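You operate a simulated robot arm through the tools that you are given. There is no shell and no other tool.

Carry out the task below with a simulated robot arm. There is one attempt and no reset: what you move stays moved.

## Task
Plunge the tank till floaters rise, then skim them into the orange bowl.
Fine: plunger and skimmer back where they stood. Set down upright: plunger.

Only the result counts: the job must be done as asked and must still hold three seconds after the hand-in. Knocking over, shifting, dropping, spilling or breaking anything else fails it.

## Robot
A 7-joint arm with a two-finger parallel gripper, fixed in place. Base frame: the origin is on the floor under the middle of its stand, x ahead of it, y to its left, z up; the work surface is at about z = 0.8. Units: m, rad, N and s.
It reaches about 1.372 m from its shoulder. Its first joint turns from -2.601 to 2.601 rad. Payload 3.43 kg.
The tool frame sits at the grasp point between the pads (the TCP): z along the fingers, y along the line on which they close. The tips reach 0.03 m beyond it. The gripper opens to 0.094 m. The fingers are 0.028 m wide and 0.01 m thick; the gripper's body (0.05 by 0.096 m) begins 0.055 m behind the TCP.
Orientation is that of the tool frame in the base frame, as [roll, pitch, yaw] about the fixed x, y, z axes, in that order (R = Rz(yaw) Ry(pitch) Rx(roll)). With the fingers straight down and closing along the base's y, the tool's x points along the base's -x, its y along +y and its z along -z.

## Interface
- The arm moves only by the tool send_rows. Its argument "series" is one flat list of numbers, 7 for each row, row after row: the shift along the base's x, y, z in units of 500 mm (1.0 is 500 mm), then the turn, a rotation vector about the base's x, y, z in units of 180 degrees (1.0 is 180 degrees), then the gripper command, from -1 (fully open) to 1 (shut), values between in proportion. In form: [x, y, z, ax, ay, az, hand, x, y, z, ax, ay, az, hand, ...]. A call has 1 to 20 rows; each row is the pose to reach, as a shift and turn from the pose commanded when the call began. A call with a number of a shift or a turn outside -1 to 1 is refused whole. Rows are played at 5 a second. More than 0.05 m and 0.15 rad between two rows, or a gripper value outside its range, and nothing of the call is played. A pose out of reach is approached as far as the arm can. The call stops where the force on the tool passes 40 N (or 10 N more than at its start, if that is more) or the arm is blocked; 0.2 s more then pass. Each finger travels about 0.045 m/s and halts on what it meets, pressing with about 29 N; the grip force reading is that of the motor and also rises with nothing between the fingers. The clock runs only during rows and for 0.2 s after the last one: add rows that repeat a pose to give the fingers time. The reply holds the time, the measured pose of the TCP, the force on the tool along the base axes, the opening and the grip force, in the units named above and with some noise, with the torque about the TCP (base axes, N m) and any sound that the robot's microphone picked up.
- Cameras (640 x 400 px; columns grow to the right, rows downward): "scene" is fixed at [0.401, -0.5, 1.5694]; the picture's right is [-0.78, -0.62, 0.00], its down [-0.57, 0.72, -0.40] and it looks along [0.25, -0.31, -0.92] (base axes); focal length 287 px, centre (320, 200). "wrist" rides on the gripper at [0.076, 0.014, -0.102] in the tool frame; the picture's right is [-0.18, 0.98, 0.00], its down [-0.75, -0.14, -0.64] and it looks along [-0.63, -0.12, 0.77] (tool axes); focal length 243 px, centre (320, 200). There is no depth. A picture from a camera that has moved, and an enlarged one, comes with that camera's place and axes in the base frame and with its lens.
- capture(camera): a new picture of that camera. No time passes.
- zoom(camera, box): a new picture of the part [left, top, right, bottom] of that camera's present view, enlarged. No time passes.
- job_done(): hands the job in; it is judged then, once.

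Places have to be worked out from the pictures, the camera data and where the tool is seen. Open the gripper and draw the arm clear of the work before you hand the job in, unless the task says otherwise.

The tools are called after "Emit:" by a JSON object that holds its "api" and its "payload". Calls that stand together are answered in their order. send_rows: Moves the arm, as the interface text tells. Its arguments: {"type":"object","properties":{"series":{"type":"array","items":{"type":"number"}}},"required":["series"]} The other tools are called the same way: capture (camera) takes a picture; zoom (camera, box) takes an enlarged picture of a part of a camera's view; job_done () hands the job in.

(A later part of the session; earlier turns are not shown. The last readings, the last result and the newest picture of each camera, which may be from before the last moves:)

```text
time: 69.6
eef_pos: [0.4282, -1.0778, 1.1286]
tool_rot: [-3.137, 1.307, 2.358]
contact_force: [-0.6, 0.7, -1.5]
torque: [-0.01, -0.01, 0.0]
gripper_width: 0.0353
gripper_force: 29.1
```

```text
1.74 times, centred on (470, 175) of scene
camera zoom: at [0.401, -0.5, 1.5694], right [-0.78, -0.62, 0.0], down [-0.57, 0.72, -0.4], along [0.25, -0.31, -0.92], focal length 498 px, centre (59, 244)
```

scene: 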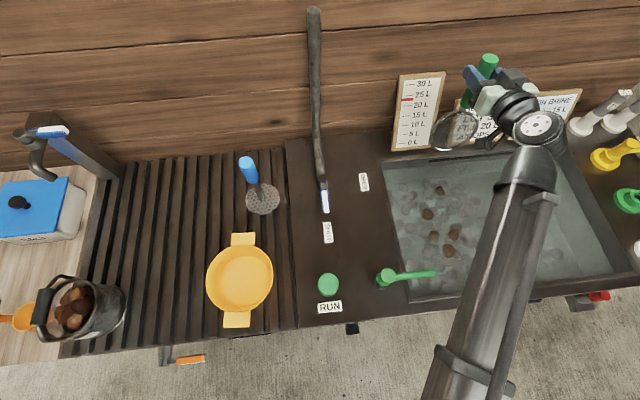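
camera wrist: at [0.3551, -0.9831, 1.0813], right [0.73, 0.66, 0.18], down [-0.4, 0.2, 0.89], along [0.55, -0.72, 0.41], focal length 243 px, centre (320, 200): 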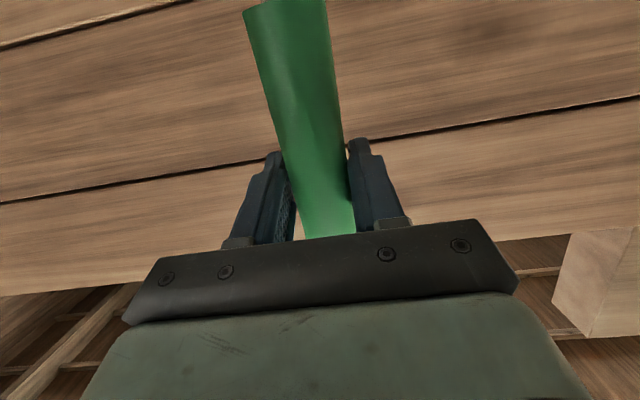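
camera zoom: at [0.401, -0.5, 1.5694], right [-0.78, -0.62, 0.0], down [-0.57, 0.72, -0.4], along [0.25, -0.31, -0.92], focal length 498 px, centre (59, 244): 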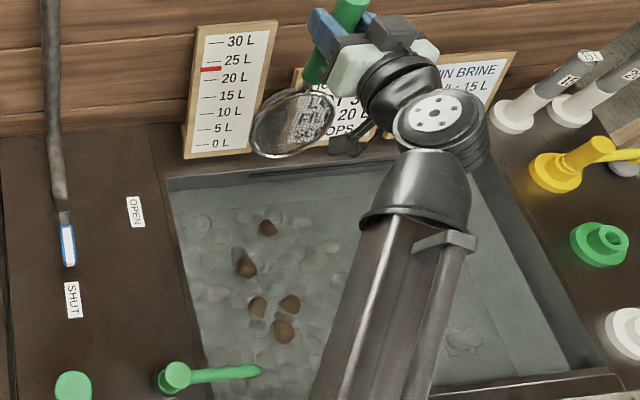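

I ease 7 mm away from the back wall and lower the dish behind the far floater, partway into the water.

Emit:
{"api": "send_rows", "payload": {"series": [-0.01, 0.01, -0.06, 0, 0, 0, 1, -0.01, 0.01, -0.12, 0, 0, 0, 1, -0.01, 0.01, -0.18, 0, 0, 0, 1, -0.01, 0.01, -0.24, 0, 0, 0, 1, -0.01, 0.01, -0.29, 0, 0, 0, 1, -0.01, 0.01, -0.33, 0, 0, 0, 1, -0.01, 0.01, -0.36, 0, 0, 0, 1, -0.01, 0.01, -0.38, 0, 0, 0, 1, -0.01, 0.01, -0.38, 0, 0, 0, 1]}}

Emit:
{"api": "zoom", "payload": {"camera": "scene", "box": [380, 60, 560, 290]}}

Emit:
{"api": "zoom", "payload": {"camera": "scene", "box": [400, 130, 500, 220]}}

```text
time: 71.6
eef_pos: [0.4241, -1.0724, 0.9373]
tool_rot: [-3.138, 1.307, 2.362]
contact_force: [-5.0, 5.1, 1.8]
torque: [0.56, 0.62, 0.0]
gripper_width: 0.0356
gripper_force: 29.0
```

```text
1.74 times, centred on (470, 175) of scene
camera zoom: at [0.401, -0.5, 1.5694], right [-0.78, -0.62, 0.0], down [-0.57, 0.72, -0.4], along [0.25, -0.31, -0.92], focal length 498 px, centre (59, 244)
```

zoom: 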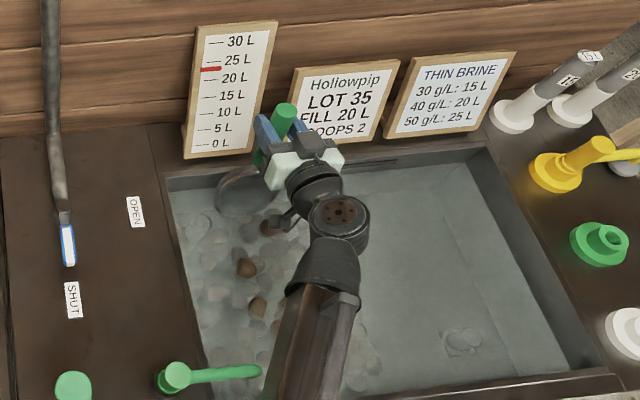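

```text
4.44 times, centred on (450, 175) of scene
camera zoom: at [0.401, -0.5, 1.5694], right [-0.78, -0.62, 0.0], down [-0.57, 0.72, -0.4], along [0.25, -0.31, -0.92], focal length 1274 px, centre (-258, 311)
```

zoom: 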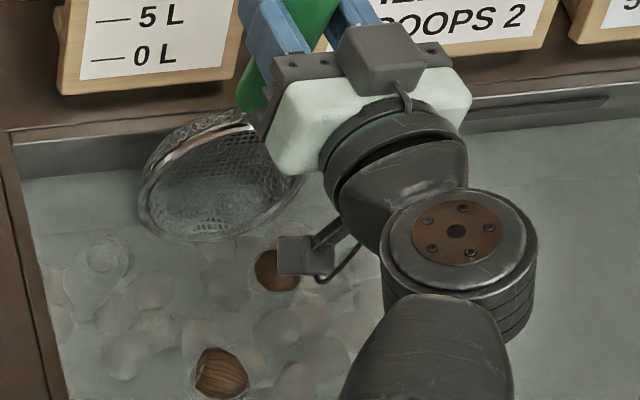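

A light 7 N push toward −F tells me the dish's back touches the tank's rear wall. I ease forward (−F) by 1.5 cm at this height and re-check.

Emit:
{"api": "send_rows", "payload": {"series": [-0.011, 0.011, 0, 0, 0, 0, 1, -0.022, 0.022, 0, 0, 0, 0, 1, -0.022, 0.022, 0, 0, 0, 0, 1]}}

Emit:
{"api": "zoom", "payload": {"camera": "scene", "box": [400, 130, 500, 220]}}

```text
time: 72.4
eef_pos: [0.4145, -1.0606, 0.9379]
tool_rot: [-3.139, 1.307, 2.354]
contact_force: [-0.4, 0.7, -2.1]
torque: [0.0, -0.01, -0.01]
gripper_width: 0.0356
gripper_force: 29.2
```

```text
4.44 times, centred on (450, 175) of scene
camera zoom: at [0.401, -0.5, 1.5694], right [-0.78, -0.62, 0.0], down [-0.57, 0.72, -0.4], along [0.25, -0.31, -0.92], focal length 1274 px, centre (-258, 311)
```

zoom: 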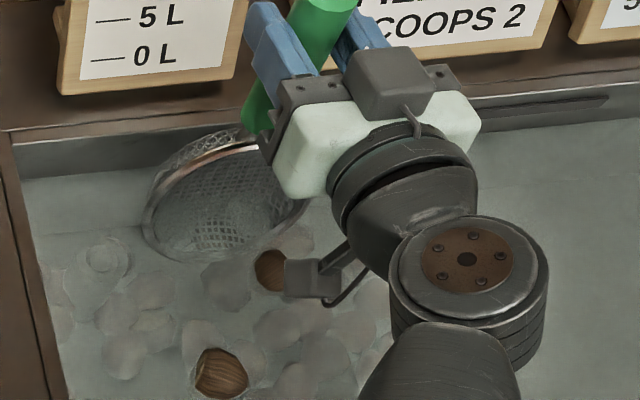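

Emit:
{"api": "zoom", "payload": {"camera": "scene", "box": [425, 150, 475, 200]}}

```text
8.00 times, centred on (450, 175) of scene
camera zoom: at [0.401, -0.5, 1.5694], right [-0.78, -0.62, 0.0], down [-0.57, 0.72, -0.4], along [0.25, -0.31, -0.92], focal length 2293 px, centre (-720, 400)
```

zoom: 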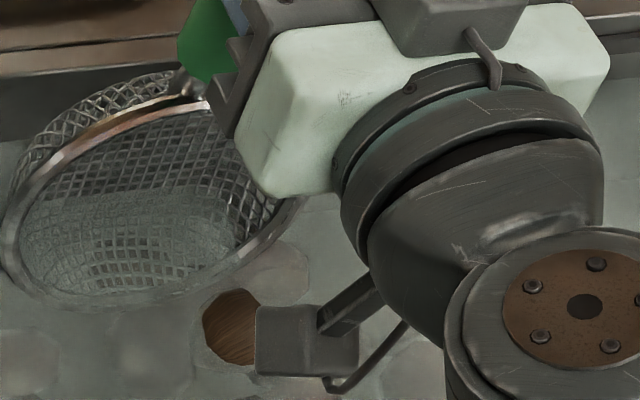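

Contact is gone; the far floater sits just in front of the dish opening. I lower the last 3 cm so the lower rim goes beneath floater level.

Emit:
{"api": "send_rows", "payload": {"series": [0, 0, -0.02, 0, 0, 0, 1, 0, 0, -0.04, 0, 0, 0, 1, 0, 0, -0.06, 0, 0, 0, 1, 0, 0, -0.06, 0, 0, 0, 1]}}

Emit:
{"api": "zoom", "payload": {"camera": "scene", "box": [400, 140, 480, 220]}}

```text
time: 73.4
eef_pos: [0.4135, -1.0621, 0.9079]
tool_rot: [-3.139, 1.305, 2.356]
contact_force: [0.2, 0.2, -1.4]
torque: [-0.01, 0.01, 0.01]
gripper_width: 0.0355
gripper_force: 29.1
```

```text
5.00 times, centred on (440, 180) of scene
camera zoom: at [0.401, -0.5, 1.5694], right [-0.78, -0.62, 0.0], down [-0.57, 0.72, -0.4], along [0.25, -0.31, -0.92], focal length 1433 px, centre (-280, 300)
```

zoom: 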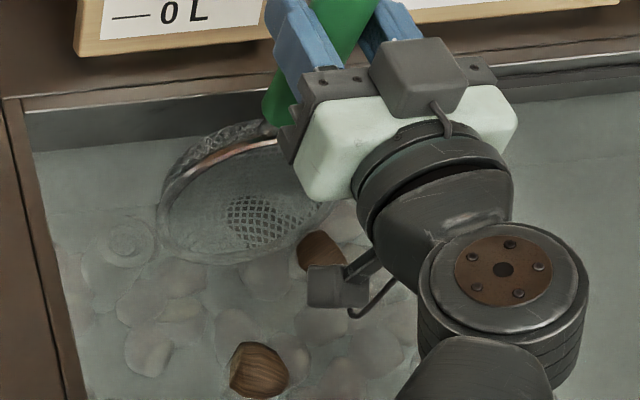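

The dish is in position behind the far floater. I start the sweep toward −F, gradually reducing the tilt so the lower rim glides beneath floater level; first half now.

Emit:
{"api": "send_rows", "payload": {"series": [-0.019, 0.015, -0.004, 0.0079, 0.0079, 0, 1, -0.0365, 0.0285, -0.009, 0.0177, 0.0177, 0, 1, -0.0531, 0.0417, -0.0134, 0.0275, 0.0275, 0, 1, -0.0651, 0.0537, -0.023, 0.0412, 0.0412, 0, 1, -0.0764, 0.065, -0.033, 0.055, 0.055, 0, 1, -0.0877, 0.0763, -0.0432, 0.0668, 0.0668, 0, 1, -0.0877, 0.0763, -0.0432, 0.0668, 0.0668, 0, 1]}}

Emit:
{"api": "zoom", "payload": {"camera": "scene", "box": [380, 130, 520, 290]}}

Emit:
{"api": "capture", "payload": {"camera": "wrist"}}

```text
time: 75.0
eef_pos: [0.3709, -1.0229, 0.8864]
tool_rot: [-3.14, 1.009, 2.356]
contact_force: [0.1, -0.8, -2.7]
torque: [-0.11, -0.12, 0.03]
gripper_width: 0.0355
gripper_force: 29.2
```

```text
2.50 times, centred on (450, 210) of scene
camera zoom: at [0.401, -0.5, 1.5694], right [-0.78, -0.62, 0.0], down [-0.57, 0.72, -0.4], along [0.25, -0.31, -0.92], focal length 716 px, centre (-5, 175)
```

zoom: 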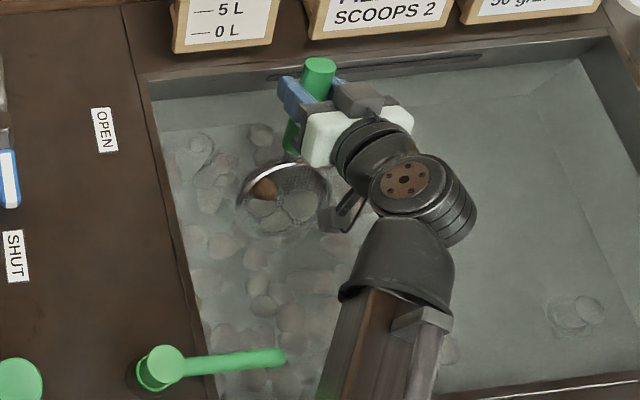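

```text
taken
camera wrist: at [0.2901, -0.9227, 0.8762], right [0.77, 0.62, 0.16], down [-0.2, 0.0, 0.98], along [0.61, -0.78, 0.13], focal length 243 px, centre (320, 200)
```

wrist: 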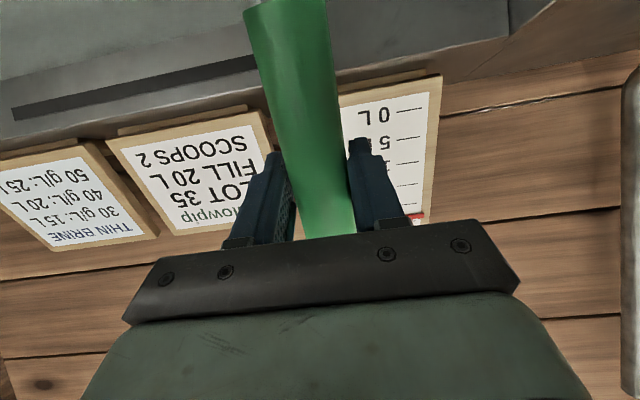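

One floater is visible in the dish; I zoom closer to find the other four.

Emit:
{"api": "zoom", "payload": {"camera": "scene", "box": [415, 170, 475, 230]}}

Emit:
{"api": "zoom", "payload": {"camera": "scene", "box": [400, 200, 480, 290]}}

Emit:
{"api": "zoom", "payload": {"camera": "scene", "box": [460, 140, 640, 300]}}

```text
6.67 times, centred on (445, 200) of scene
camera zoom: at [0.401, -0.5, 1.5694], right [-0.78, -0.62, 0.0], down [-0.57, 0.72, -0.4], along [0.25, -0.31, -0.92], focal length 1911 px, centre (-513, 200)
```

zoom: 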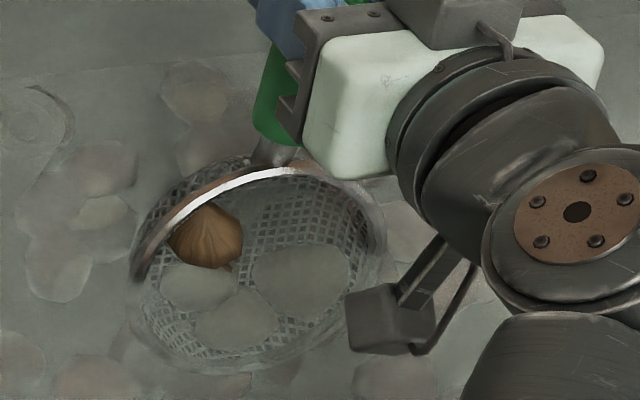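

```text
4.44 times, centred on (440, 245) of scene
camera zoom: at [0.401, -0.5, 1.5694], right [-0.78, -0.62, 0.0], down [-0.57, 0.72, -0.4], along [0.25, -0.31, -0.92], focal length 1274 px, centre (-213, 0)
```

zoom: 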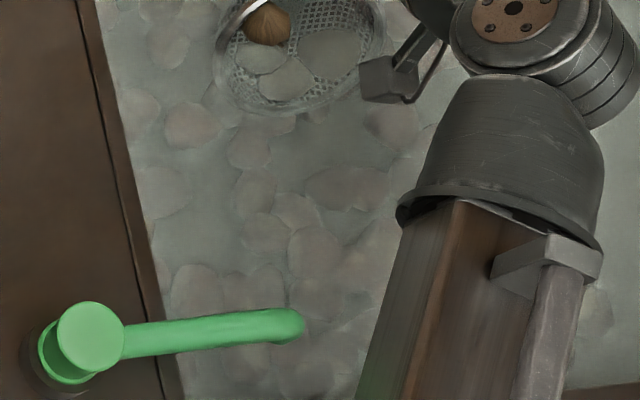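

```text
2.50 times, centred on (550, 220) of scene
camera zoom: at [0.401, -0.5, 1.5694], right [-0.78, -0.62, 0.0], down [-0.57, 0.72, -0.4], along [0.25, -0.31, -0.92], focal length 716 px, centre (-255, 150)
```

zoom: 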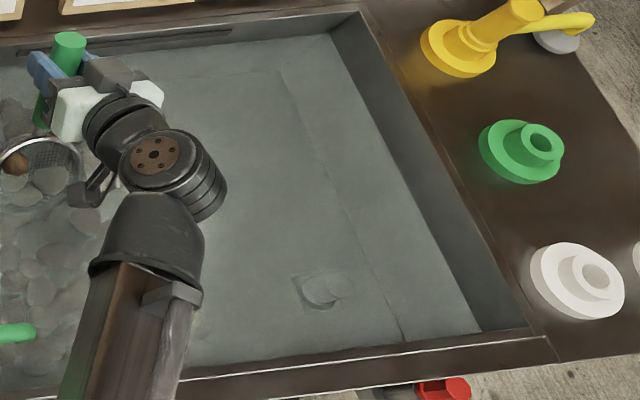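

Emit:
{"api": "zoom", "payload": {"camera": "scene", "box": [422, 185, 458, 215]}}

Emit:
{"api": "zoom", "payload": {"camera": "scene", "box": [390, 170, 440, 290]}}

Emit:
{"api": "zoom", "payload": {"camera": "scene", "box": [430, 205, 490, 265]}}

```text
13.33 times, centred on (440, 200) of scene
camera zoom: at [0.401, -0.5, 1.5694], right [-0.78, -0.62, 0.0], down [-0.57, 0.72, -0.4], along [0.25, -0.31, -0.92], focal length 3822 px, centre (-1280, 200)
```

zoom: 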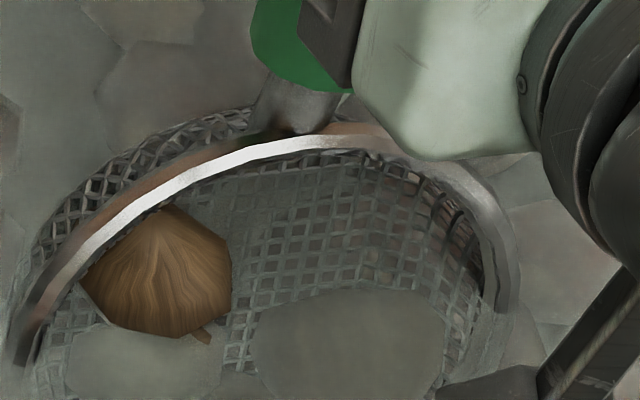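

```text
3.33 times, centred on (415, 230) of scene
camera zoom: at [0.401, -0.5, 1.5694], right [-0.78, -0.62, 0.0], down [-0.57, 0.72, -0.4], along [0.25, -0.31, -0.92], focal length 955 px, centre (3, 100)
```

zoom: 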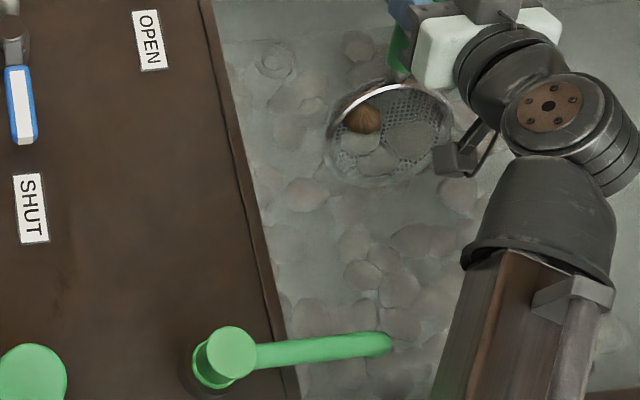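

```text
6.67 times, centred on (460, 235) of scene
camera zoom: at [0.401, -0.5, 1.5694], right [-0.78, -0.62, 0.0], down [-0.57, 0.72, -0.4], along [0.25, -0.31, -0.92], focal length 1911 px, centre (-613, -33)
```

zoom: 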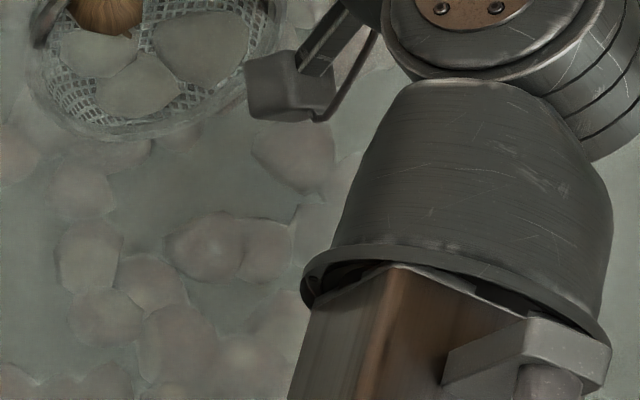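

Only one floater is plainly visible now; the others may be hidden behind the arm or beneath it. I hold still for a second and look again before continuing.

Emit:
{"api": "send_rows", "payload": {"series": [0, 0, 0, 0, 0, 0, 1, 0, 0, 0, 0, 0, 0, 1, 0, 0, 0, 0, 0, 0, 1, 0, 0, 0, 0, 0, 0, 1]}}

Emit:
{"api": "zoom", "payload": {"camera": "scene", "box": [380, 140, 520, 290]}}

Emit:
{"api": "zoom", "payload": {"camera": "scene", "box": [415, 170, 475, 230]}}

```text
time: 76.0
eef_pos: [0.3704, -1.0219, 0.8867]
tool_rot: [-3.139, 1.01, 2.357]
contact_force: [0.5, -0.1, -2.8]
torque: [-0.12, -0.09, 0.01]
gripper_width: 0.0355
gripper_force: 29.3
```

```text
2.67 times, centred on (450, 215) of scene
camera zoom: at [0.401, -0.5, 1.5694], right [-0.78, -0.62, 0.0], down [-0.57, 0.72, -0.4], along [0.25, -0.31, -0.92], focal length 764 px, centre (-27, 160)
```

zoom: 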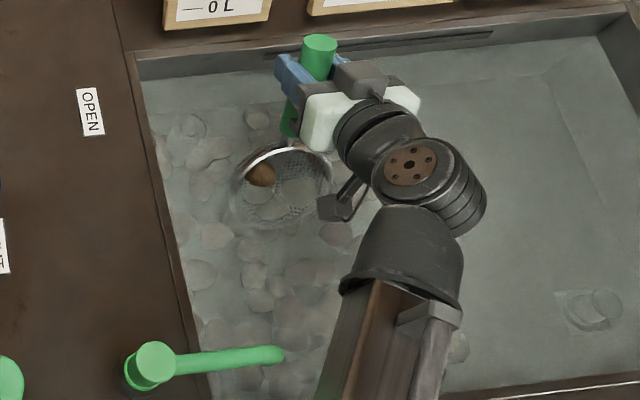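

```text
6.67 times, centred on (445, 200) of scene
camera zoom: at [0.401, -0.5, 1.5694], right [-0.78, -0.62, 0.0], down [-0.57, 0.72, -0.4], along [0.25, -0.31, -0.92], focal length 1911 px, centre (-513, 200)
```

zoom: 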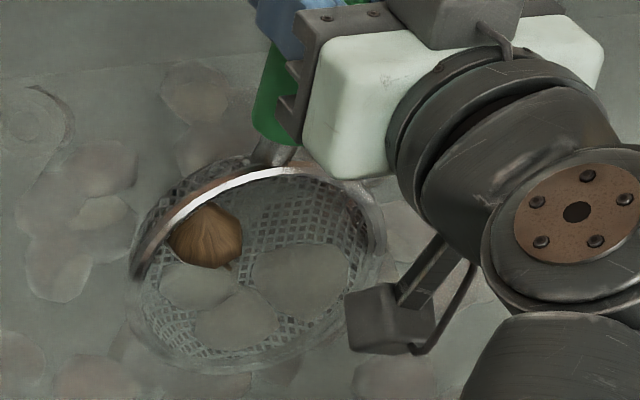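

The dish holds one brown floater and some greyish shapes whose nature is unclear. I level the dish while drawing it up clear of the rim and lift it above the water to see what is in it and what remains in the tank.

Emit:
{"api": "send_rows", "payload": {"series": [0.0113, -0.0113, -0.0128, 0.0196, 0.0196, 0, 1, 0.0226, -0.0226, -0.026, 0.0393, 0.0393, 0, 1, 0.0373, -0.0373, -0.0388, 0.0629, 0.0629, 0, 1, 0.0516, -0.0516, -0.052, 0.0864, 0.0864, 0, 1, 0.0643, -0.0643, -0.0548, 0.11, 0.11, 0, 1, 0.0774, -0.0774, -0.0568, 0.1336, 0.1336, 0, 1, 0.0826, -0.0826, -0.0568, 0.1571, 0.1571, 0, 1, 0.0875, -0.0875, -0.058, 0.1807, 0.1807, 0, 1, 0.084, -0.084, -0.0448, 0.2043, 0.2043, 0, 1, 0.0812, -0.0812, -0.0288, 0.2278, 0.2278, 0, 1, 0.0812, -0.0812, 0.0272, 0.2278, 0.2278, 0, 1, 0.0812, -0.0812, 0.1072, 0.2278, 0.2278, 0, 1, 0.0812, -0.0812, 0.1872, 0.2278, 0.2278, 0, 1, 0.0812, -0.0812, 0.1872, 0.2278, 0.2278, 0, 1]}}

Emit:
{"api": "capture", "payload": {"camera": "scene"}}

Emit:
{"api": "zoom", "payload": {"camera": "scene", "box": [390, 90, 520, 290]}}

Emit:
{"api": "capture", "payload": {"camera": "wrist"}}

```text
time: 79.0
eef_pos: [0.4107, -1.0636, 0.981]
tool_rot: [-3.139, -0.004, 2.355]
contact_force: [-0.6, 0.3, -2.3]
torque: [-0.26, -0.24, -0.01]
gripper_width: 0.0354
gripper_force: 28.6
```

```text
taken
```

scene: 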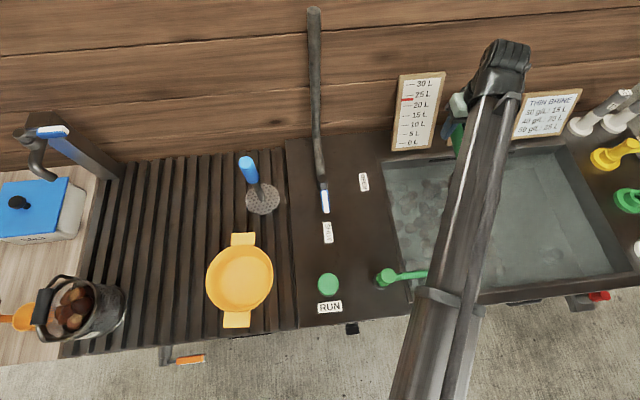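

```text
2.00 times, centred on (455, 190) of scene
camera zoom: at [0.401, -0.5, 1.5694], right [-0.78, -0.62, 0.0], down [-0.57, 0.72, -0.4], along [0.25, -0.31, -0.92], focal length 573 px, centre (50, 220)
```

zoom: 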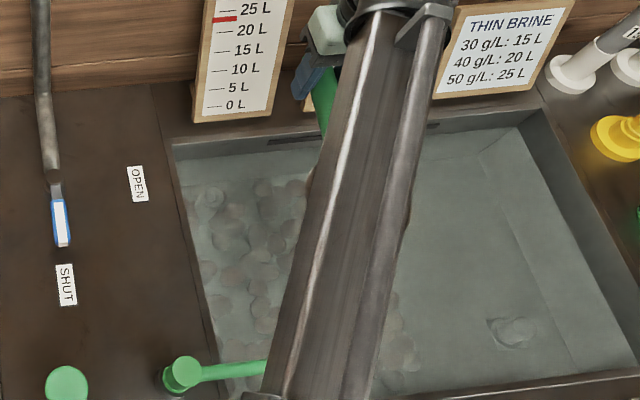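

```text
taken
camera wrist: at [0.3666, -0.9999, 1.0836], right [0.83, 0.56, 0.0], down [0.44, -0.63, 0.64], along [0.36, -0.53, -0.77], focal length 243 px, centre (320, 200)
```

wrist: 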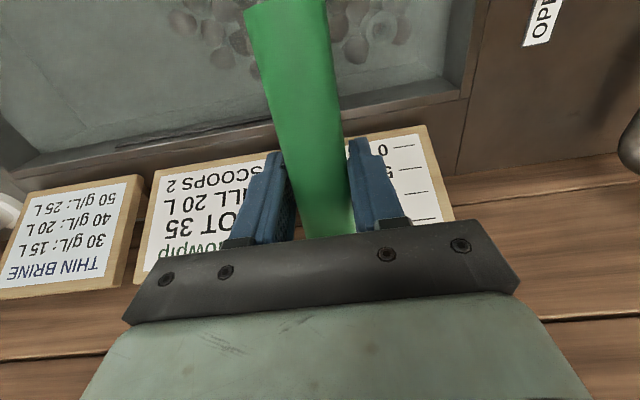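

The forearm hides the dish from the scene camera, but the wrist torque says the head now carries roughly 80 g more. I raise it gently and yaw it back (+90°, head toward +R) over the tank so I can inspect the contents.

Emit:
{"api": "send_rows", "payload": {"series": [0, 0, 0.04, 0, 0, 0, 1, 0, 0.01, 0.09, 0, 0, 0.02, 1, 0.005, 0.03, 0.14, 0, 0, 0.05, 1, 0.012, 0.055, 0.18, 0, 0, 0.085, 1, 0.02, 0.085, 0.21, 0, 0, 0.12, 1, 0.03, 0.115, 0.24, 0, 0, 0.155, 1, 0.04, 0.145, 0.26, 0, 0, 0.19, 1, 0.05, 0.175, 0.278, 0, 0, 0.225, 1, 0.06, 0.205, 0.278, 0, 0, 0.26, 1, 0.07, 0.235, 0.278, 0, 0, 0.295, 1, 0.08, 0.265, 0.278, 0, 0, 0.33, 1, 0.09, 0.295, 0.278, 0, 0, 0.365, 1, 0.098, 0.325, 0.278, 0, 0, 0.4, 1, 0.102, 0.35, 0.278, 0, 0, 0.435, 1, 0.102, 0.362, 0.278, 0, 0, 0.465, 1, 0.102, 0.362, 0.278, 0, 0, 0.485, 1, 0.102, 0.362, 0.278, 0, 0, 0.5, 1, 0.102, 0.362, 0.278, 0, 0, 0.5, 1]}}

Emit:
{"api": "capture", "payload": {"camera": "scene"}}

```text
time: 82.8
eef_pos: [0.4621, -0.8825, 1.1188]
tool_rot: [-3.14, -0.001, -2.354]
contact_force: [0.9, -0.8, -2.6]
torque: [0.25, -0.27, 0.02]
gripper_width: 0.0354
gripper_force: 28.4
```

```text
taken
```

scene: 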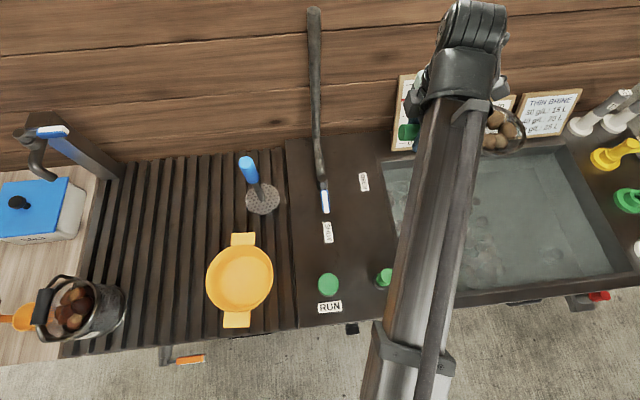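

The dish does hold brown pips now. I zoom in to count them.

Emit:
{"api": "zoom", "payload": {"camera": "scene", "box": [465, 80, 545, 170]}}

Emit:
{"api": "zoom", "payload": {"camera": "scene", "box": [380, 140, 600, 300]}}

Emit:
{"api": "capture", "payload": {"camera": "wrist"}}

```text
4.44 times, centred on (505, 125) of scene
camera zoom: at [0.401, -0.5, 1.5694], right [-0.78, -0.62, 0.0], down [-0.57, 0.72, -0.4], along [0.25, -0.31, -0.92], focal length 1274 px, centre (-502, 533)
```

zoom: 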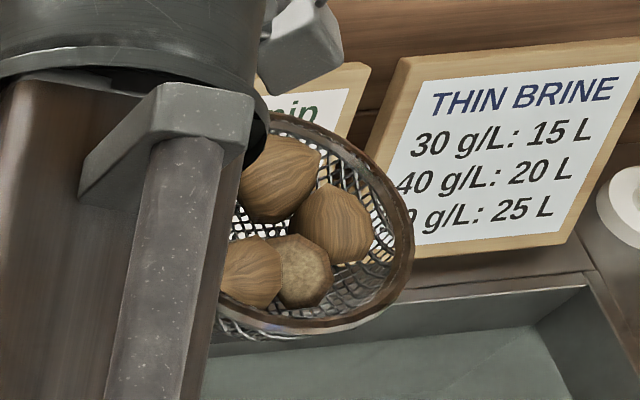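

```text
2.50 times, centred on (490, 220) of scene
camera zoom: at [0.401, -0.5, 1.5694], right [-0.78, -0.62, 0.0], down [-0.57, 0.72, -0.4], along [0.25, -0.31, -0.92], focal length 716 px, centre (-105, 150)
```

zoom: 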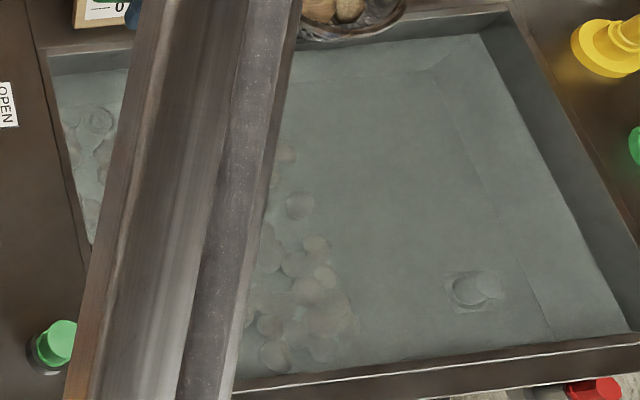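

```text
taken
camera wrist: at [0.3976, -0.927, 1.2212], right [-0.57, 0.82, 0.0], down [0.63, 0.44, 0.64], along [0.53, 0.36, -0.77], focal length 243 px, centre (320, 200)
```

wrist: 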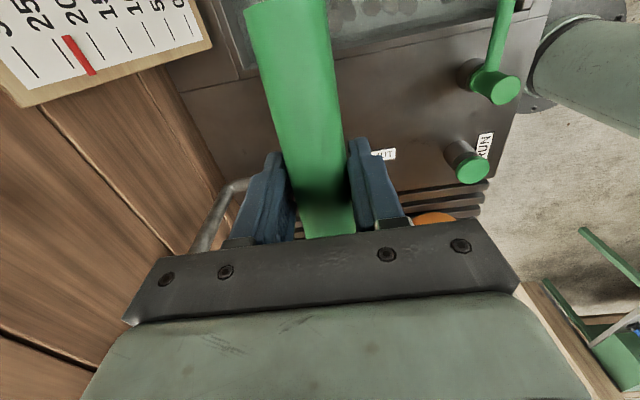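

I see at least four pips in the dish, one perhaps of a different look; the forearm hides part. I move gently to the left where the scene camera can see the whole dish and the whole tank.

Emit:
{"api": "send_rows", "payload": {"series": [0.01, 0.016, 0.02, 0, 0, 0, 1, 0.03, 0.05, 0.04, 0, 0, 0, 1, 0.055, 0.092, 0.06, 0, 0, 0, 1, 0.082, 0.137, 0.08, 0, 0, 0, 1, 0.11, 0.183, 0.1, 0, 0, 0, 1, 0.138, 0.23, 0.1, 0, 0, 0, 1, 0.166, 0.276, 0.1, 0, 0, 0, 1, 0.194, 0.323, 0.1, 0, 0, 0, 1, 0.222, 0.37, 0.1, 0, 0, 0, 1, 0.25, 0.416, 0.1, 0, 0, 0, 1, 0.275, 0.458, 0.1, 0, 0, 0, 1, 0.291, 0.485, 0.1, 0, 0, 0, 1, 0.297, 0.495, 0.1, 0, 0, 0, 1, 0.297, 0.495, 0.1, 0, 0, 0, 1]}}

Emit:
{"api": "capture", "payload": {"camera": "scene"}}

Emit:
{"api": "zoom", "payload": {"camera": "scene", "box": [320, 120, 410, 200]}}

Emit:
{"api": "zoom", "payload": {"camera": "scene", "box": [375, 140, 575, 300]}}

```text
time: 85.8
eef_pos: [0.6096, -0.6365, 1.1694]
tool_rot: [-3.14, -0.002, -2.356]
contact_force: [0.3, 0.1, -3.1]
torque: [0.28, -0.24, -0.04]
gripper_width: 0.0355
gripper_force: 28.9
```

```text
taken
```

scene: 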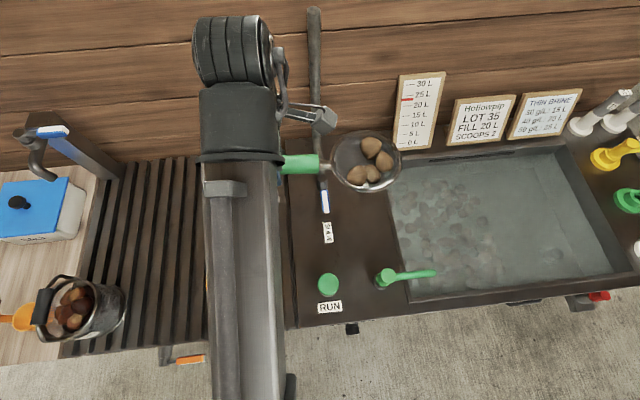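

```text
5.00 times, centred on (365, 160) of scene
camera zoom: at [0.401, -0.5, 1.5694], right [-0.78, -0.62, 0.0], down [-0.57, 0.72, -0.4], along [0.25, -0.31, -0.92], focal length 1433 px, centre (95, 400)
```

zoom: 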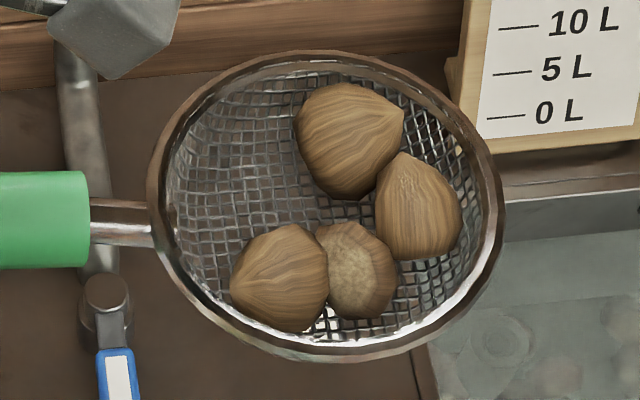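

```text
2.50 times, centred on (475, 220) of scene
camera zoom: at [0.401, -0.5, 1.5694], right [-0.78, -0.62, 0.0], down [-0.57, 0.72, -0.4], along [0.25, -0.31, -0.92], focal length 716 px, centre (-68, 150)
```

zoom: 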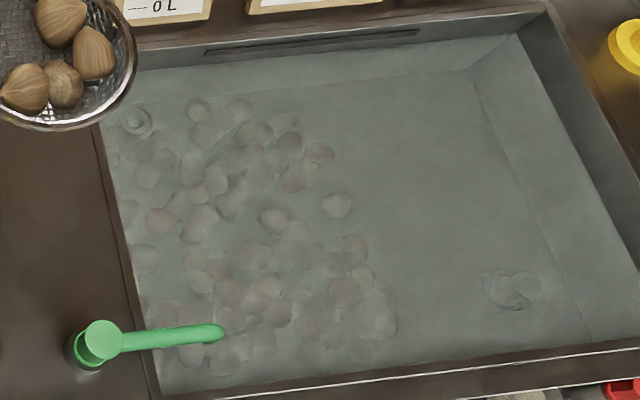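

Four pips of the same kind are in the dish, and no floater is visible on the tank's surface any more. I zoom into the tank and its surroundings to find where the fifth went.

Emit:
{"api": "zoom", "payload": {"camera": "scene", "box": [385, 160, 485, 230]}}

Emit:
{"api": "zoom", "payload": {"camera": "scene", "box": [395, 215, 505, 300]}}

Emit:
{"api": "zoom", "payload": {"camera": "scene", "box": [480, 135, 640, 300]}}

Emit:
{"api": "zoom", "payload": {"camera": "scene", "box": [380, 70, 600, 170]}}

```text
5.71 times, centred on (435, 195) of scene
camera zoom: at [0.401, -0.5, 1.5694], right [-0.78, -0.62, 0.0], down [-0.57, 0.72, -0.4], along [0.25, -0.31, -0.92], focal length 1638 px, centre (-337, 229)
```

zoom: 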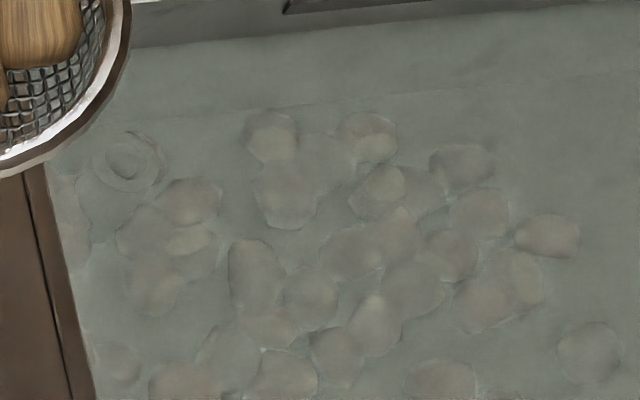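

```text
4.71 times, centred on (450, 258) of scene
camera zoom: at [0.401, -0.5, 1.5694], right [-0.78, -0.62, 0.0], down [-0.57, 0.72, -0.4], along [0.25, -0.31, -0.92], focal length 1349 px, centre (-292, -71)
```

zoom: 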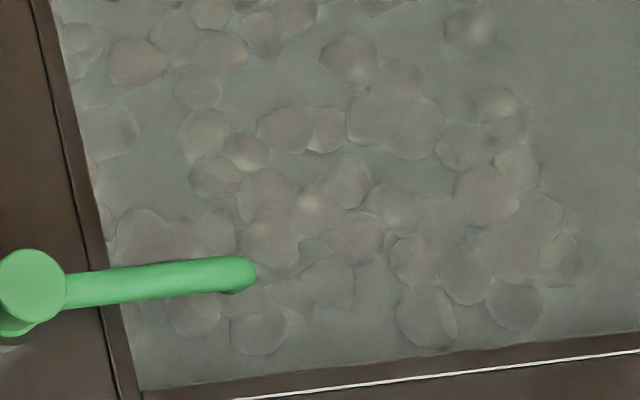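

```text
2.42 times, centred on (560, 218) of scene
camera zoom: at [0.401, -0.5, 1.5694], right [-0.78, -0.62, 0.0], down [-0.57, 0.72, -0.4], along [0.25, -0.31, -0.92], focal length 695 px, centre (-262, 158)
```

zoom: 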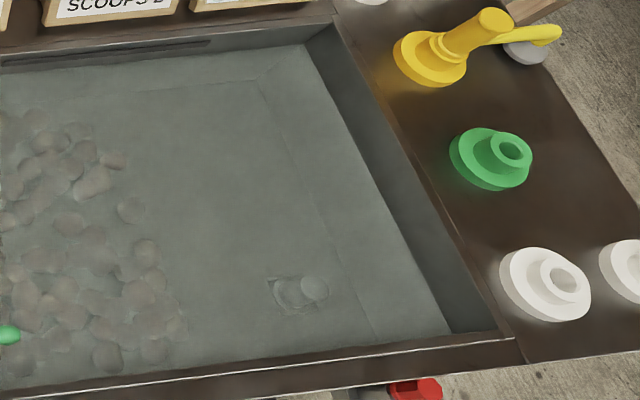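

```text
2.91 times, centred on (490, 120) of scene
camera zoom: at [0.401, -0.5, 1.5694], right [-0.78, -0.62, 0.0], down [-0.57, 0.72, -0.4], along [0.25, -0.31, -0.92], focal length 834 px, centre (-174, 433)
```

zoom: 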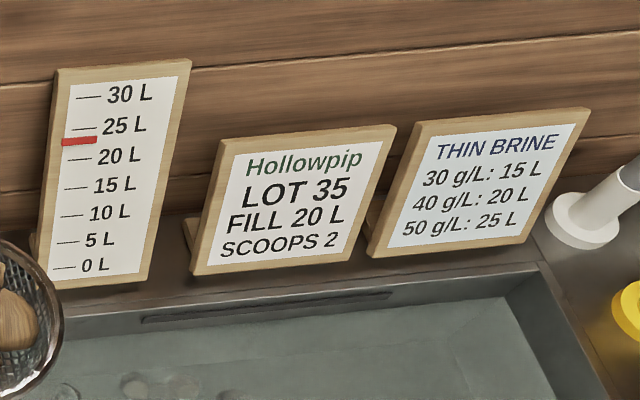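

Everything in view suggests these four may include sinkers scooped off the heap (they were submerged in the dish), while no floater is at the surface now. I will carry the dish back over the clear right part of the tank and lower it level under water: true floaters will lift off, sinkers will stay in the dish.

Emit:
{"api": "send_rows", "payload": {"series": [-0.02, -0.018, 0, 0, 0, 0, 1, -0.06, -0.052, 0, 0, 0, 0, 1, -0.11, -0.096, 0, 0, 0, 0, 1, -0.165, -0.144, 0, 0, 0, 0, 1, -0.22, -0.192, 0, 0, 0, 0, 1, -0.275, -0.24, 0, 0, 0, 0, 1, -0.33, -0.288, 0, 0, 0, 0, 1, -0.385, -0.336, 0, 0, 0, 0, 1, -0.44, -0.384, -0.02, 0, 0, 0, 1, -0.495, -0.432, -0.05, 0, 0, 0, 1, -0.55, -0.48, -0.08, 0, 0, 0, 1, -0.605, -0.528, -0.11, 0, 0, 0, 1, -0.645, -0.563, -0.13, 0, 0, 0, 1, -0.665, -0.58, -0.14, 0, 0, 0, 1, -0.669, -0.584, -0.14, 0, 0, 0, 1, -0.669, -0.584, -0.14, 0, 0, 0, 1]}}

Emit:
{"api": "capture", "payload": {"camera": "scene"}}

```text
time: 89.2
eef_pos: [0.2751, -0.9255, 1.0977]
tool_rot: [-3.141, -0.001, -2.357]
contact_force: [0.3, 0.1, -2.7]
torque: [0.22, -0.28, 0.01]
gripper_width: 0.0354
gripper_force: 28.9
```

```text
taken
```

scene: 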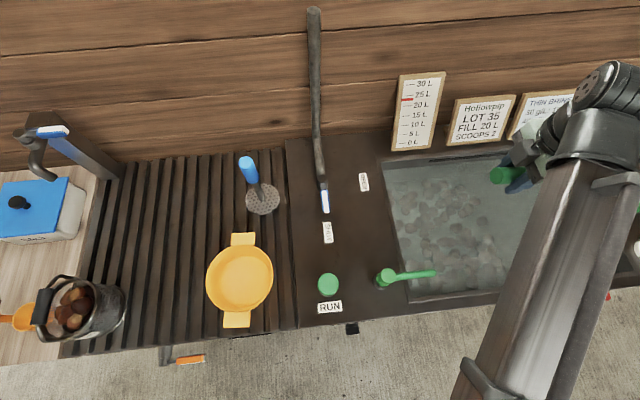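

Now I lower the level dish slowly into the clear part of the tank until it is well under water, then pause.

Emit:
{"api": "send_rows", "payload": {"series": [0, 0, -0.06, 0, 0, 0, 1, 0, 0, -0.13, 0, 0, 0, 1, 0, 0, -0.2, 0, 0, 0, 1, 0, 0, -0.27, 0, 0, 0, 1, 0, 0, -0.34, 0, 0, 0, 1, 0, 0, -0.41, 0, 0, 0, 1, 0, 0, -0.48, 0, 0, 0, 1, 0, 0, -0.54, 0, 0, 0, 1, 0, 0, -0.59, 0, 0, 0, 1, 0, 0, -0.63, 0, 0, 0, 1, 0, 0, -0.66, 0, 0, 0, 1, 0, 0, -0.69, 0, 0, 0, 1, 0, 0, -0.72, 0, 0, 0, 1, 0, 0, -0.75, 0, 0, 0, 1, 0, 0, -0.77, 0, 0, 0, 1, 0, 0, -0.77, 0, 0, 0, 1, 0, 0, -0.77, 0, 0, 0, 1, 0, 0, -0.77, 0, 0, 0, 1]}}

Emit:
{"api": "capture", "payload": {"camera": "scene"}}

Emit:
{"api": "zoom", "payload": {"camera": "scene", "box": [400, 130, 600, 290]}}

Emit:
{"api": "capture", "payload": {"camera": "wrist"}}

```text
time: 93.0
eef_pos: [0.2761, -0.9283, 0.7145]
tool_rot: [-3.141, -0.002, -2.357]
contact_force: [-0.4, 0.5, -3.2]
torque: [0.27, -0.22, 0.02]
gripper_width: 0.0354
gripper_force: 28.3
```

```text
taken
```

scene: 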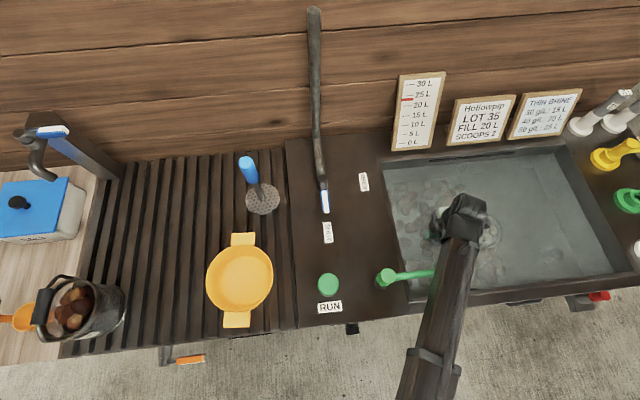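

```text
2.50 times, centred on (500, 210) of scene
camera zoom: at [0.401, -0.5, 1.5694], right [-0.78, -0.62, 0.0], down [-0.57, 0.72, -0.4], along [0.25, -0.31, -0.92], focal length 716 px, centre (-130, 175)
```

zoom: 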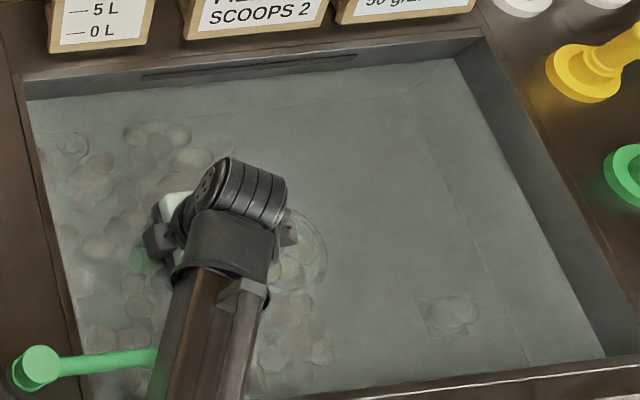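

```text
taken
camera wrist: at [0.2117, -0.9717, 0.8173], right [-0.56, 0.83, 0.0], down [0.63, 0.43, 0.64], along [0.53, 0.36, -0.77], focal length 243 px, centre (320, 200)
```

wrist: 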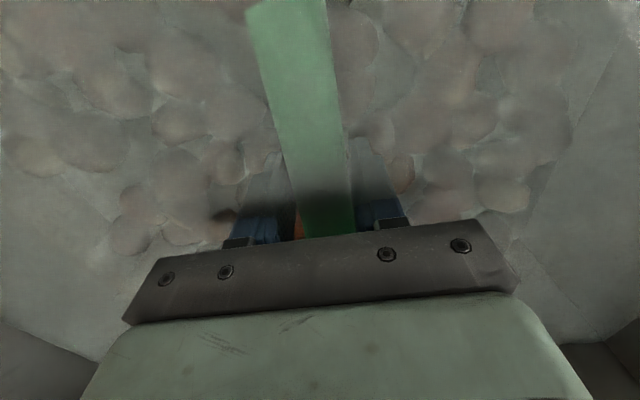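

Emit:
{"api": "zoom", "payload": {"camera": "scene", "box": [460, 190, 530, 260]}}

```text
5.71 times, centred on (495, 225) of scene
camera zoom: at [0.401, -0.5, 1.5694], right [-0.78, -0.62, 0.0], down [-0.57, 0.72, -0.4], along [0.25, -0.31, -0.92], focal length 1638 px, centre (-680, 57)
```

zoom: 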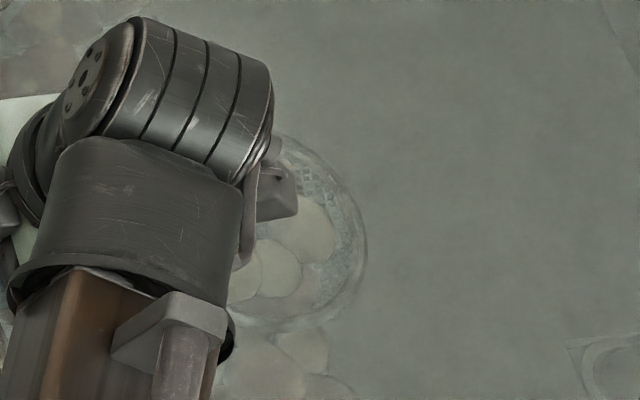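

All pips seen in the submerged dish stay down, so none floats now: the floaters evidently sink back some 45–50 s after plunging. I will put these four back into the tank, then plunge again and skim promptly. First I raise the dish and turn it (head toward −F) where a full tip-out is reachable.

Emit:
{"api": "send_rows", "payload": {"series": [0, 0, 0.06, 0, 0, 0, 1, 0, 0, 0.14, 0, 0, 0, 1, 0, 0, 0.23, 0, 0, 0, 1, 0, 0, 0.32, 0, 0, 0, 1, 0, 0, 0.41, 0, 0, 0, 1, 0, 0, 0.5, 0, 0, 0, 1, 0, 0, 0.59, 0, 0, 0, 1, 0.001, -0.02, 0.67, 0, 0, -0.03, 1, 0.002, -0.05, 0.72, 0, 0, -0.07, 1, 0.004, -0.08, 0.75, 0, 0, -0.115, 1, 0.006, -0.115, 0.77, 0, 0, -0.16, 1, 0.008, -0.15, 0.77, 0, 0, -0.205, 1, 0.01, -0.185, 0.77, 0, 0, -0.25, 1, 0.012, -0.22, 0.77, 0, 0, -0.295, 1, 0.014, -0.255, 0.77, 0, 0, -0.34, 1, 0.016, -0.29, 0.77, 0, 0, -0.385, 1, 0.018, -0.32, 0.77, 0, 0, -0.43, 1, 0.018, -0.349, 0.77, 0, 0, -0.47, 1, 0.018, -0.349, 0.77, 0, 0, -0.5, 1, 0.018, -0.349, 0.77, 0, 0, -0.5, 1]}}

Emit:
{"api": "capture", "payload": {"camera": "scene"}}

```text
time: 97.2
eef_pos: [0.2838, -1.1038, 1.0992]
tool_rot: [-3.141, -0.003, 2.356]
contact_force: [0.9, 0.1, -2.8]
torque: [-0.25, -0.27, -0.01]
gripper_width: 0.0355
gripper_force: 28.3
```

```text
taken
```

scene: 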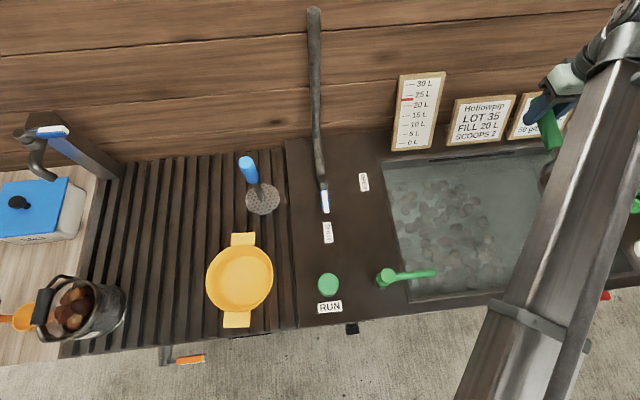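

I now lower the dish to the water and tip it fully so the four pips fall back into the tank beside the heap.

Emit:
{"api": "send_rows", "payload": {"series": [-0.005, 0.005, -0.06, -0.0314, -0.0314, 0, 1, -0.01, 0.01, -0.12, -0.0628, -0.0628, 0, 1, -0.015, 0.015, -0.18, -0.0943, -0.0943, 0, 1, -0.02, 0.02, -0.24, -0.1257, -0.1257, 0, 1, -0.0276, 0.0276, -0.29, -0.1571, -0.1571, 0, 1, -0.0276, 0.0276, -0.31, -0.1886, -0.1886, 0, 1, -0.0276, 0.0276, -0.32, -0.22, -0.22, 0, 1, -0.0276, 0.0276, -0.33, -0.2514, -0.2514, 0, 1, -0.0276, 0.0276, -0.34, -0.2828, -0.2828, 0, 1, -0.0276, 0.0276, -0.35, -0.3143, -0.3143, 0, 1, -0.0276, 0.0276, -0.36, -0.3457, -0.3457, 0, 1, -0.0276, 0.0276, -0.36, -0.3614, -0.3614, 0, 1, -0.0276, 0.0276, -0.36, -0.3614, -0.3614, 0, 1, -0.0276, 0.0276, -0.36, -0.3614, -0.3614, 0, 1]}}

Emit:
{"api": "capture", "payload": {"camera": "scene"}}

Emit:
{"api": "zoom", "payload": {"camera": "scene", "box": [430, 130, 570, 240]}}

```text
time: 100.2
eef_pos: [0.2703, -1.0881, 0.9195]
tool_rot: [-0.006, 1.538, -0.792]
contact_force: [0.3, 0.6, -2.3]
torque: [0.04, 0.04, 0.03]
gripper_width: 0.0348
gripper_force: 28.8
```

```text
taken
```

scene: 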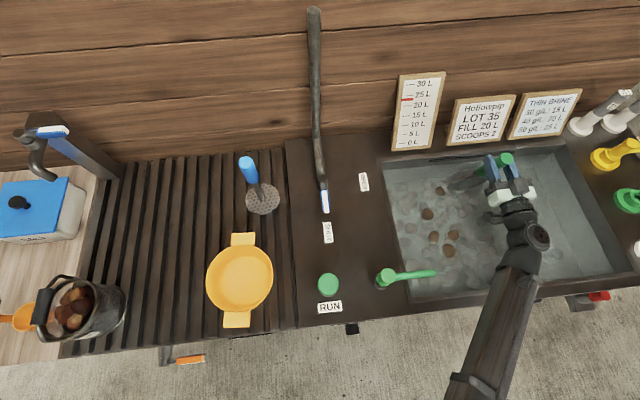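

```text
3.64 times, centred on (500, 185) of scene
camera zoom: at [0.401, -0.5, 1.5694], right [-0.78, -0.62, 0.0], down [-0.57, 0.72, -0.4], along [0.25, -0.31, -0.92], focal length 1042 px, centre (-334, 254)
```

zoom: 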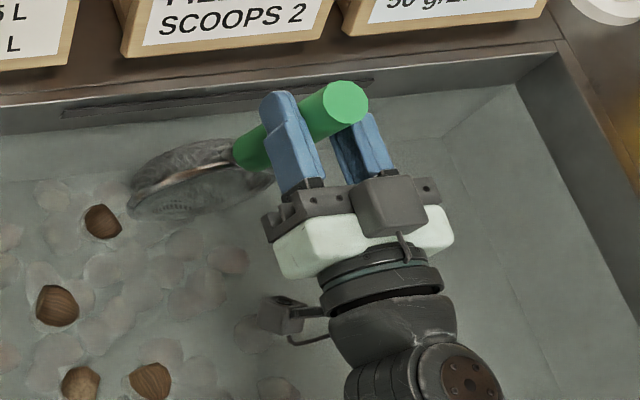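

Interesting: after tipping, all five floaters are back at the surface at their original places and the dish is empty – so the four in the dish were the skimmed floaters, and they were simply returned. I repeat the same skim right away: move back behind the far floater at 75° nose-down and dip.

Emit:
{"api": "send_rows", "payload": {"series": [0, 0, 0.08, 0, 0, 0, 1, 0.03, 0.005, 0.16, 0.012, 0.012, 0, 1, 0.1, 0.018, 0.16, 0.027, 0.027, 0, 1, 0.17, 0.03, 0.16, 0.042, 0.042, 0, 1, 0.24, 0.043, 0.16, 0.056, 0.056, 0, 1, 0.2857, 0.051, 0.16, 0.0668, 0.0668, 0, 1, 0.2857, 0.051, 0.1, 0.0668, 0.0668, 0, 1, 0.2857, 0.051, 0.04, 0.0668, 0.0668, 0, 1, 0.2857, 0.051, 0, 0.0668, 0.0668, 0, 1, 0.2857, 0.051, -0.022, 0.0668, 0.0668, 0, 1, 0.2857, 0.051, -0.022, 0.0668, 0.0668, 0, 1]}}

Emit:
{"api": "zoom", "payload": {"camera": "scene", "box": [380, 130, 520, 290]}}

```text
time: 102.6
eef_pos: [0.4136, -1.0625, 0.907]
tool_rot: [-3.14, 1.307, 2.355]
contact_force: [0.9, 0.3, -1.8]
torque: [-0.02, -0.02, -0.02]
gripper_width: 0.0349
gripper_force: 28.6
```

```text
2.50 times, centred on (450, 210) of scene
camera zoom: at [0.401, -0.5, 1.5694], right [-0.78, -0.62, 0.0], down [-0.57, 0.72, -0.4], along [0.25, -0.31, -0.92], focal length 716 px, centre (-5, 175)
```

zoom: 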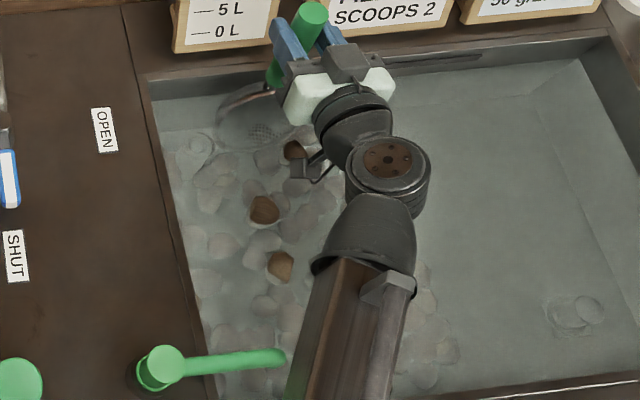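

Floaters N1–N3 are visible at the surface. I start the sweep again in a shorter stage to watch how they are taken.

Emit:
{"api": "send_rows", "payload": {"series": [-0.019, 0.015, -0.004, 0.0079, 0.0079, 0, 1, -0.0365, 0.0285, -0.009, 0.0177, 0.0177, 0, 1, -0.0531, 0.0417, -0.0134, 0.0275, 0.0275, 0, 1]}}

Emit:
{"api": "zoom", "payload": {"camera": "scene", "box": [380, 130, 520, 290]}}

Emit:
{"api": "zoom", "payload": {"camera": "scene", "box": [415, 160, 475, 220]}}

```text
time: 103.4
eef_pos: [0.3865, -1.0411, 0.9017]
tool_rot: [-3.141, 1.183, 2.356]
contact_force: [0.2, 0.0, -2.0]
torque: [-0.06, -0.05, -0.02]
gripper_width: 0.0352
gripper_force: 28.9
```

```text
2.50 times, centred on (450, 210) of scene
camera zoom: at [0.401, -0.5, 1.5694], right [-0.78, -0.62, 0.0], down [-0.57, 0.72, -0.4], along [0.25, -0.31, -0.92], focal length 716 px, centre (-5, 175)
```

zoom: 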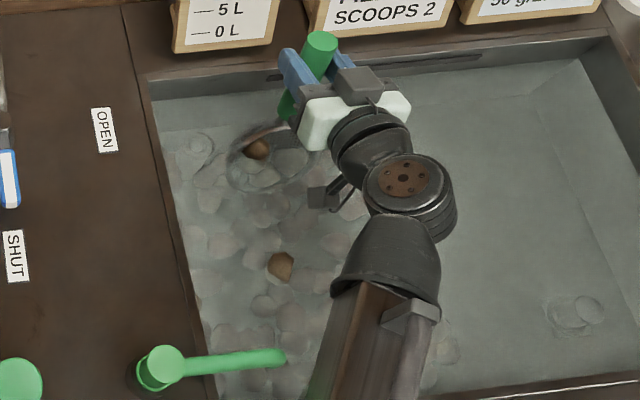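

```text
6.67 times, centred on (445, 190) of scene
camera zoom: at [0.401, -0.5, 1.5694], right [-0.78, -0.62, 0.0], down [-0.57, 0.72, -0.4], along [0.25, -0.31, -0.92], focal length 1911 px, centre (-513, 267)
```

zoom: 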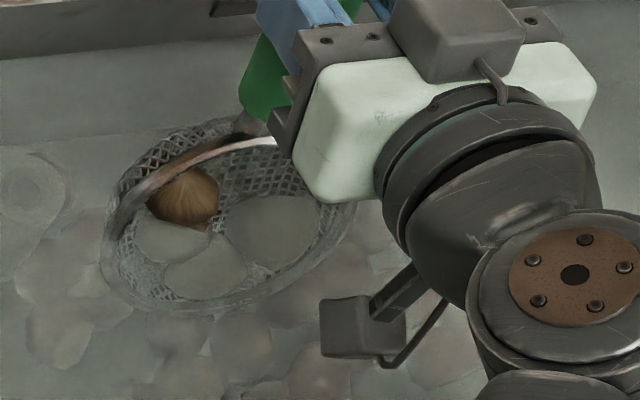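

N1, N2 (and apparently N4, N5) are now in the dish; N3 still floats ahead. I continue the sweep as before to take it too.

Emit:
{"api": "send_rows", "payload": {"series": [-0.012, 0.012, -0.0096, 0.0137, 0.0137, 0, 1, -0.0233, 0.0233, -0.0196, 0.0275, 0.0275, 0, 1, -0.0346, 0.0346, -0.0298, 0.0393, 0.0393, 0, 1, -0.0346, 0.0346, -0.0298, 0.0393, 0.0393, 0, 1]}}

Emit:
{"api": "zoom", "payload": {"camera": "scene", "box": [380, 130, 520, 290]}}

Emit:
{"api": "zoom", "payload": {"camera": "scene", "box": [415, 170, 475, 230]}}

```text
time: 104.4
eef_pos: [0.3683, -1.0246, 0.8873]
tool_rot: [-3.141, 1.007, 2.356]
contact_force: [1.0, -0.4, -1.7]
torque: [-0.07, -0.08, 0.01]
gripper_width: 0.0347
gripper_force: 28.9
```

```text
2.50 times, centred on (450, 210) of scene
camera zoom: at [0.401, -0.5, 1.5694], right [-0.78, -0.62, 0.0], down [-0.57, 0.72, -0.4], along [0.25, -0.31, -0.92], focal length 716 px, centre (-5, 175)
```

zoom: 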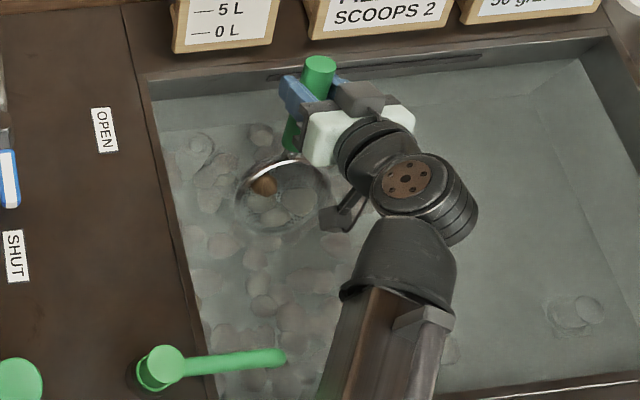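

```text
6.67 times, centred on (445, 200) of scene
camera zoom: at [0.401, -0.5, 1.5694], right [-0.78, -0.62, 0.0], down [-0.57, 0.72, -0.4], along [0.25, -0.31, -0.92], focal length 1911 px, centre (-513, 200)
```

zoom: 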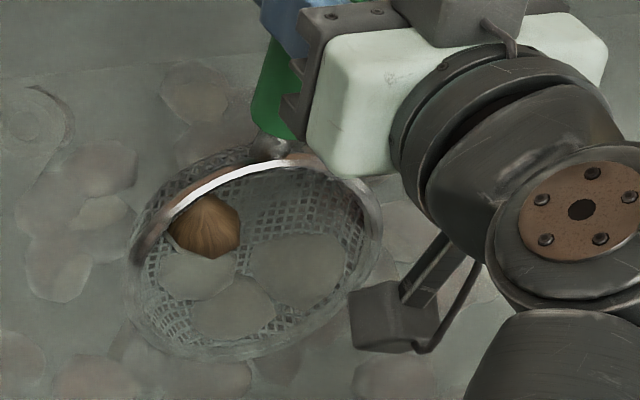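

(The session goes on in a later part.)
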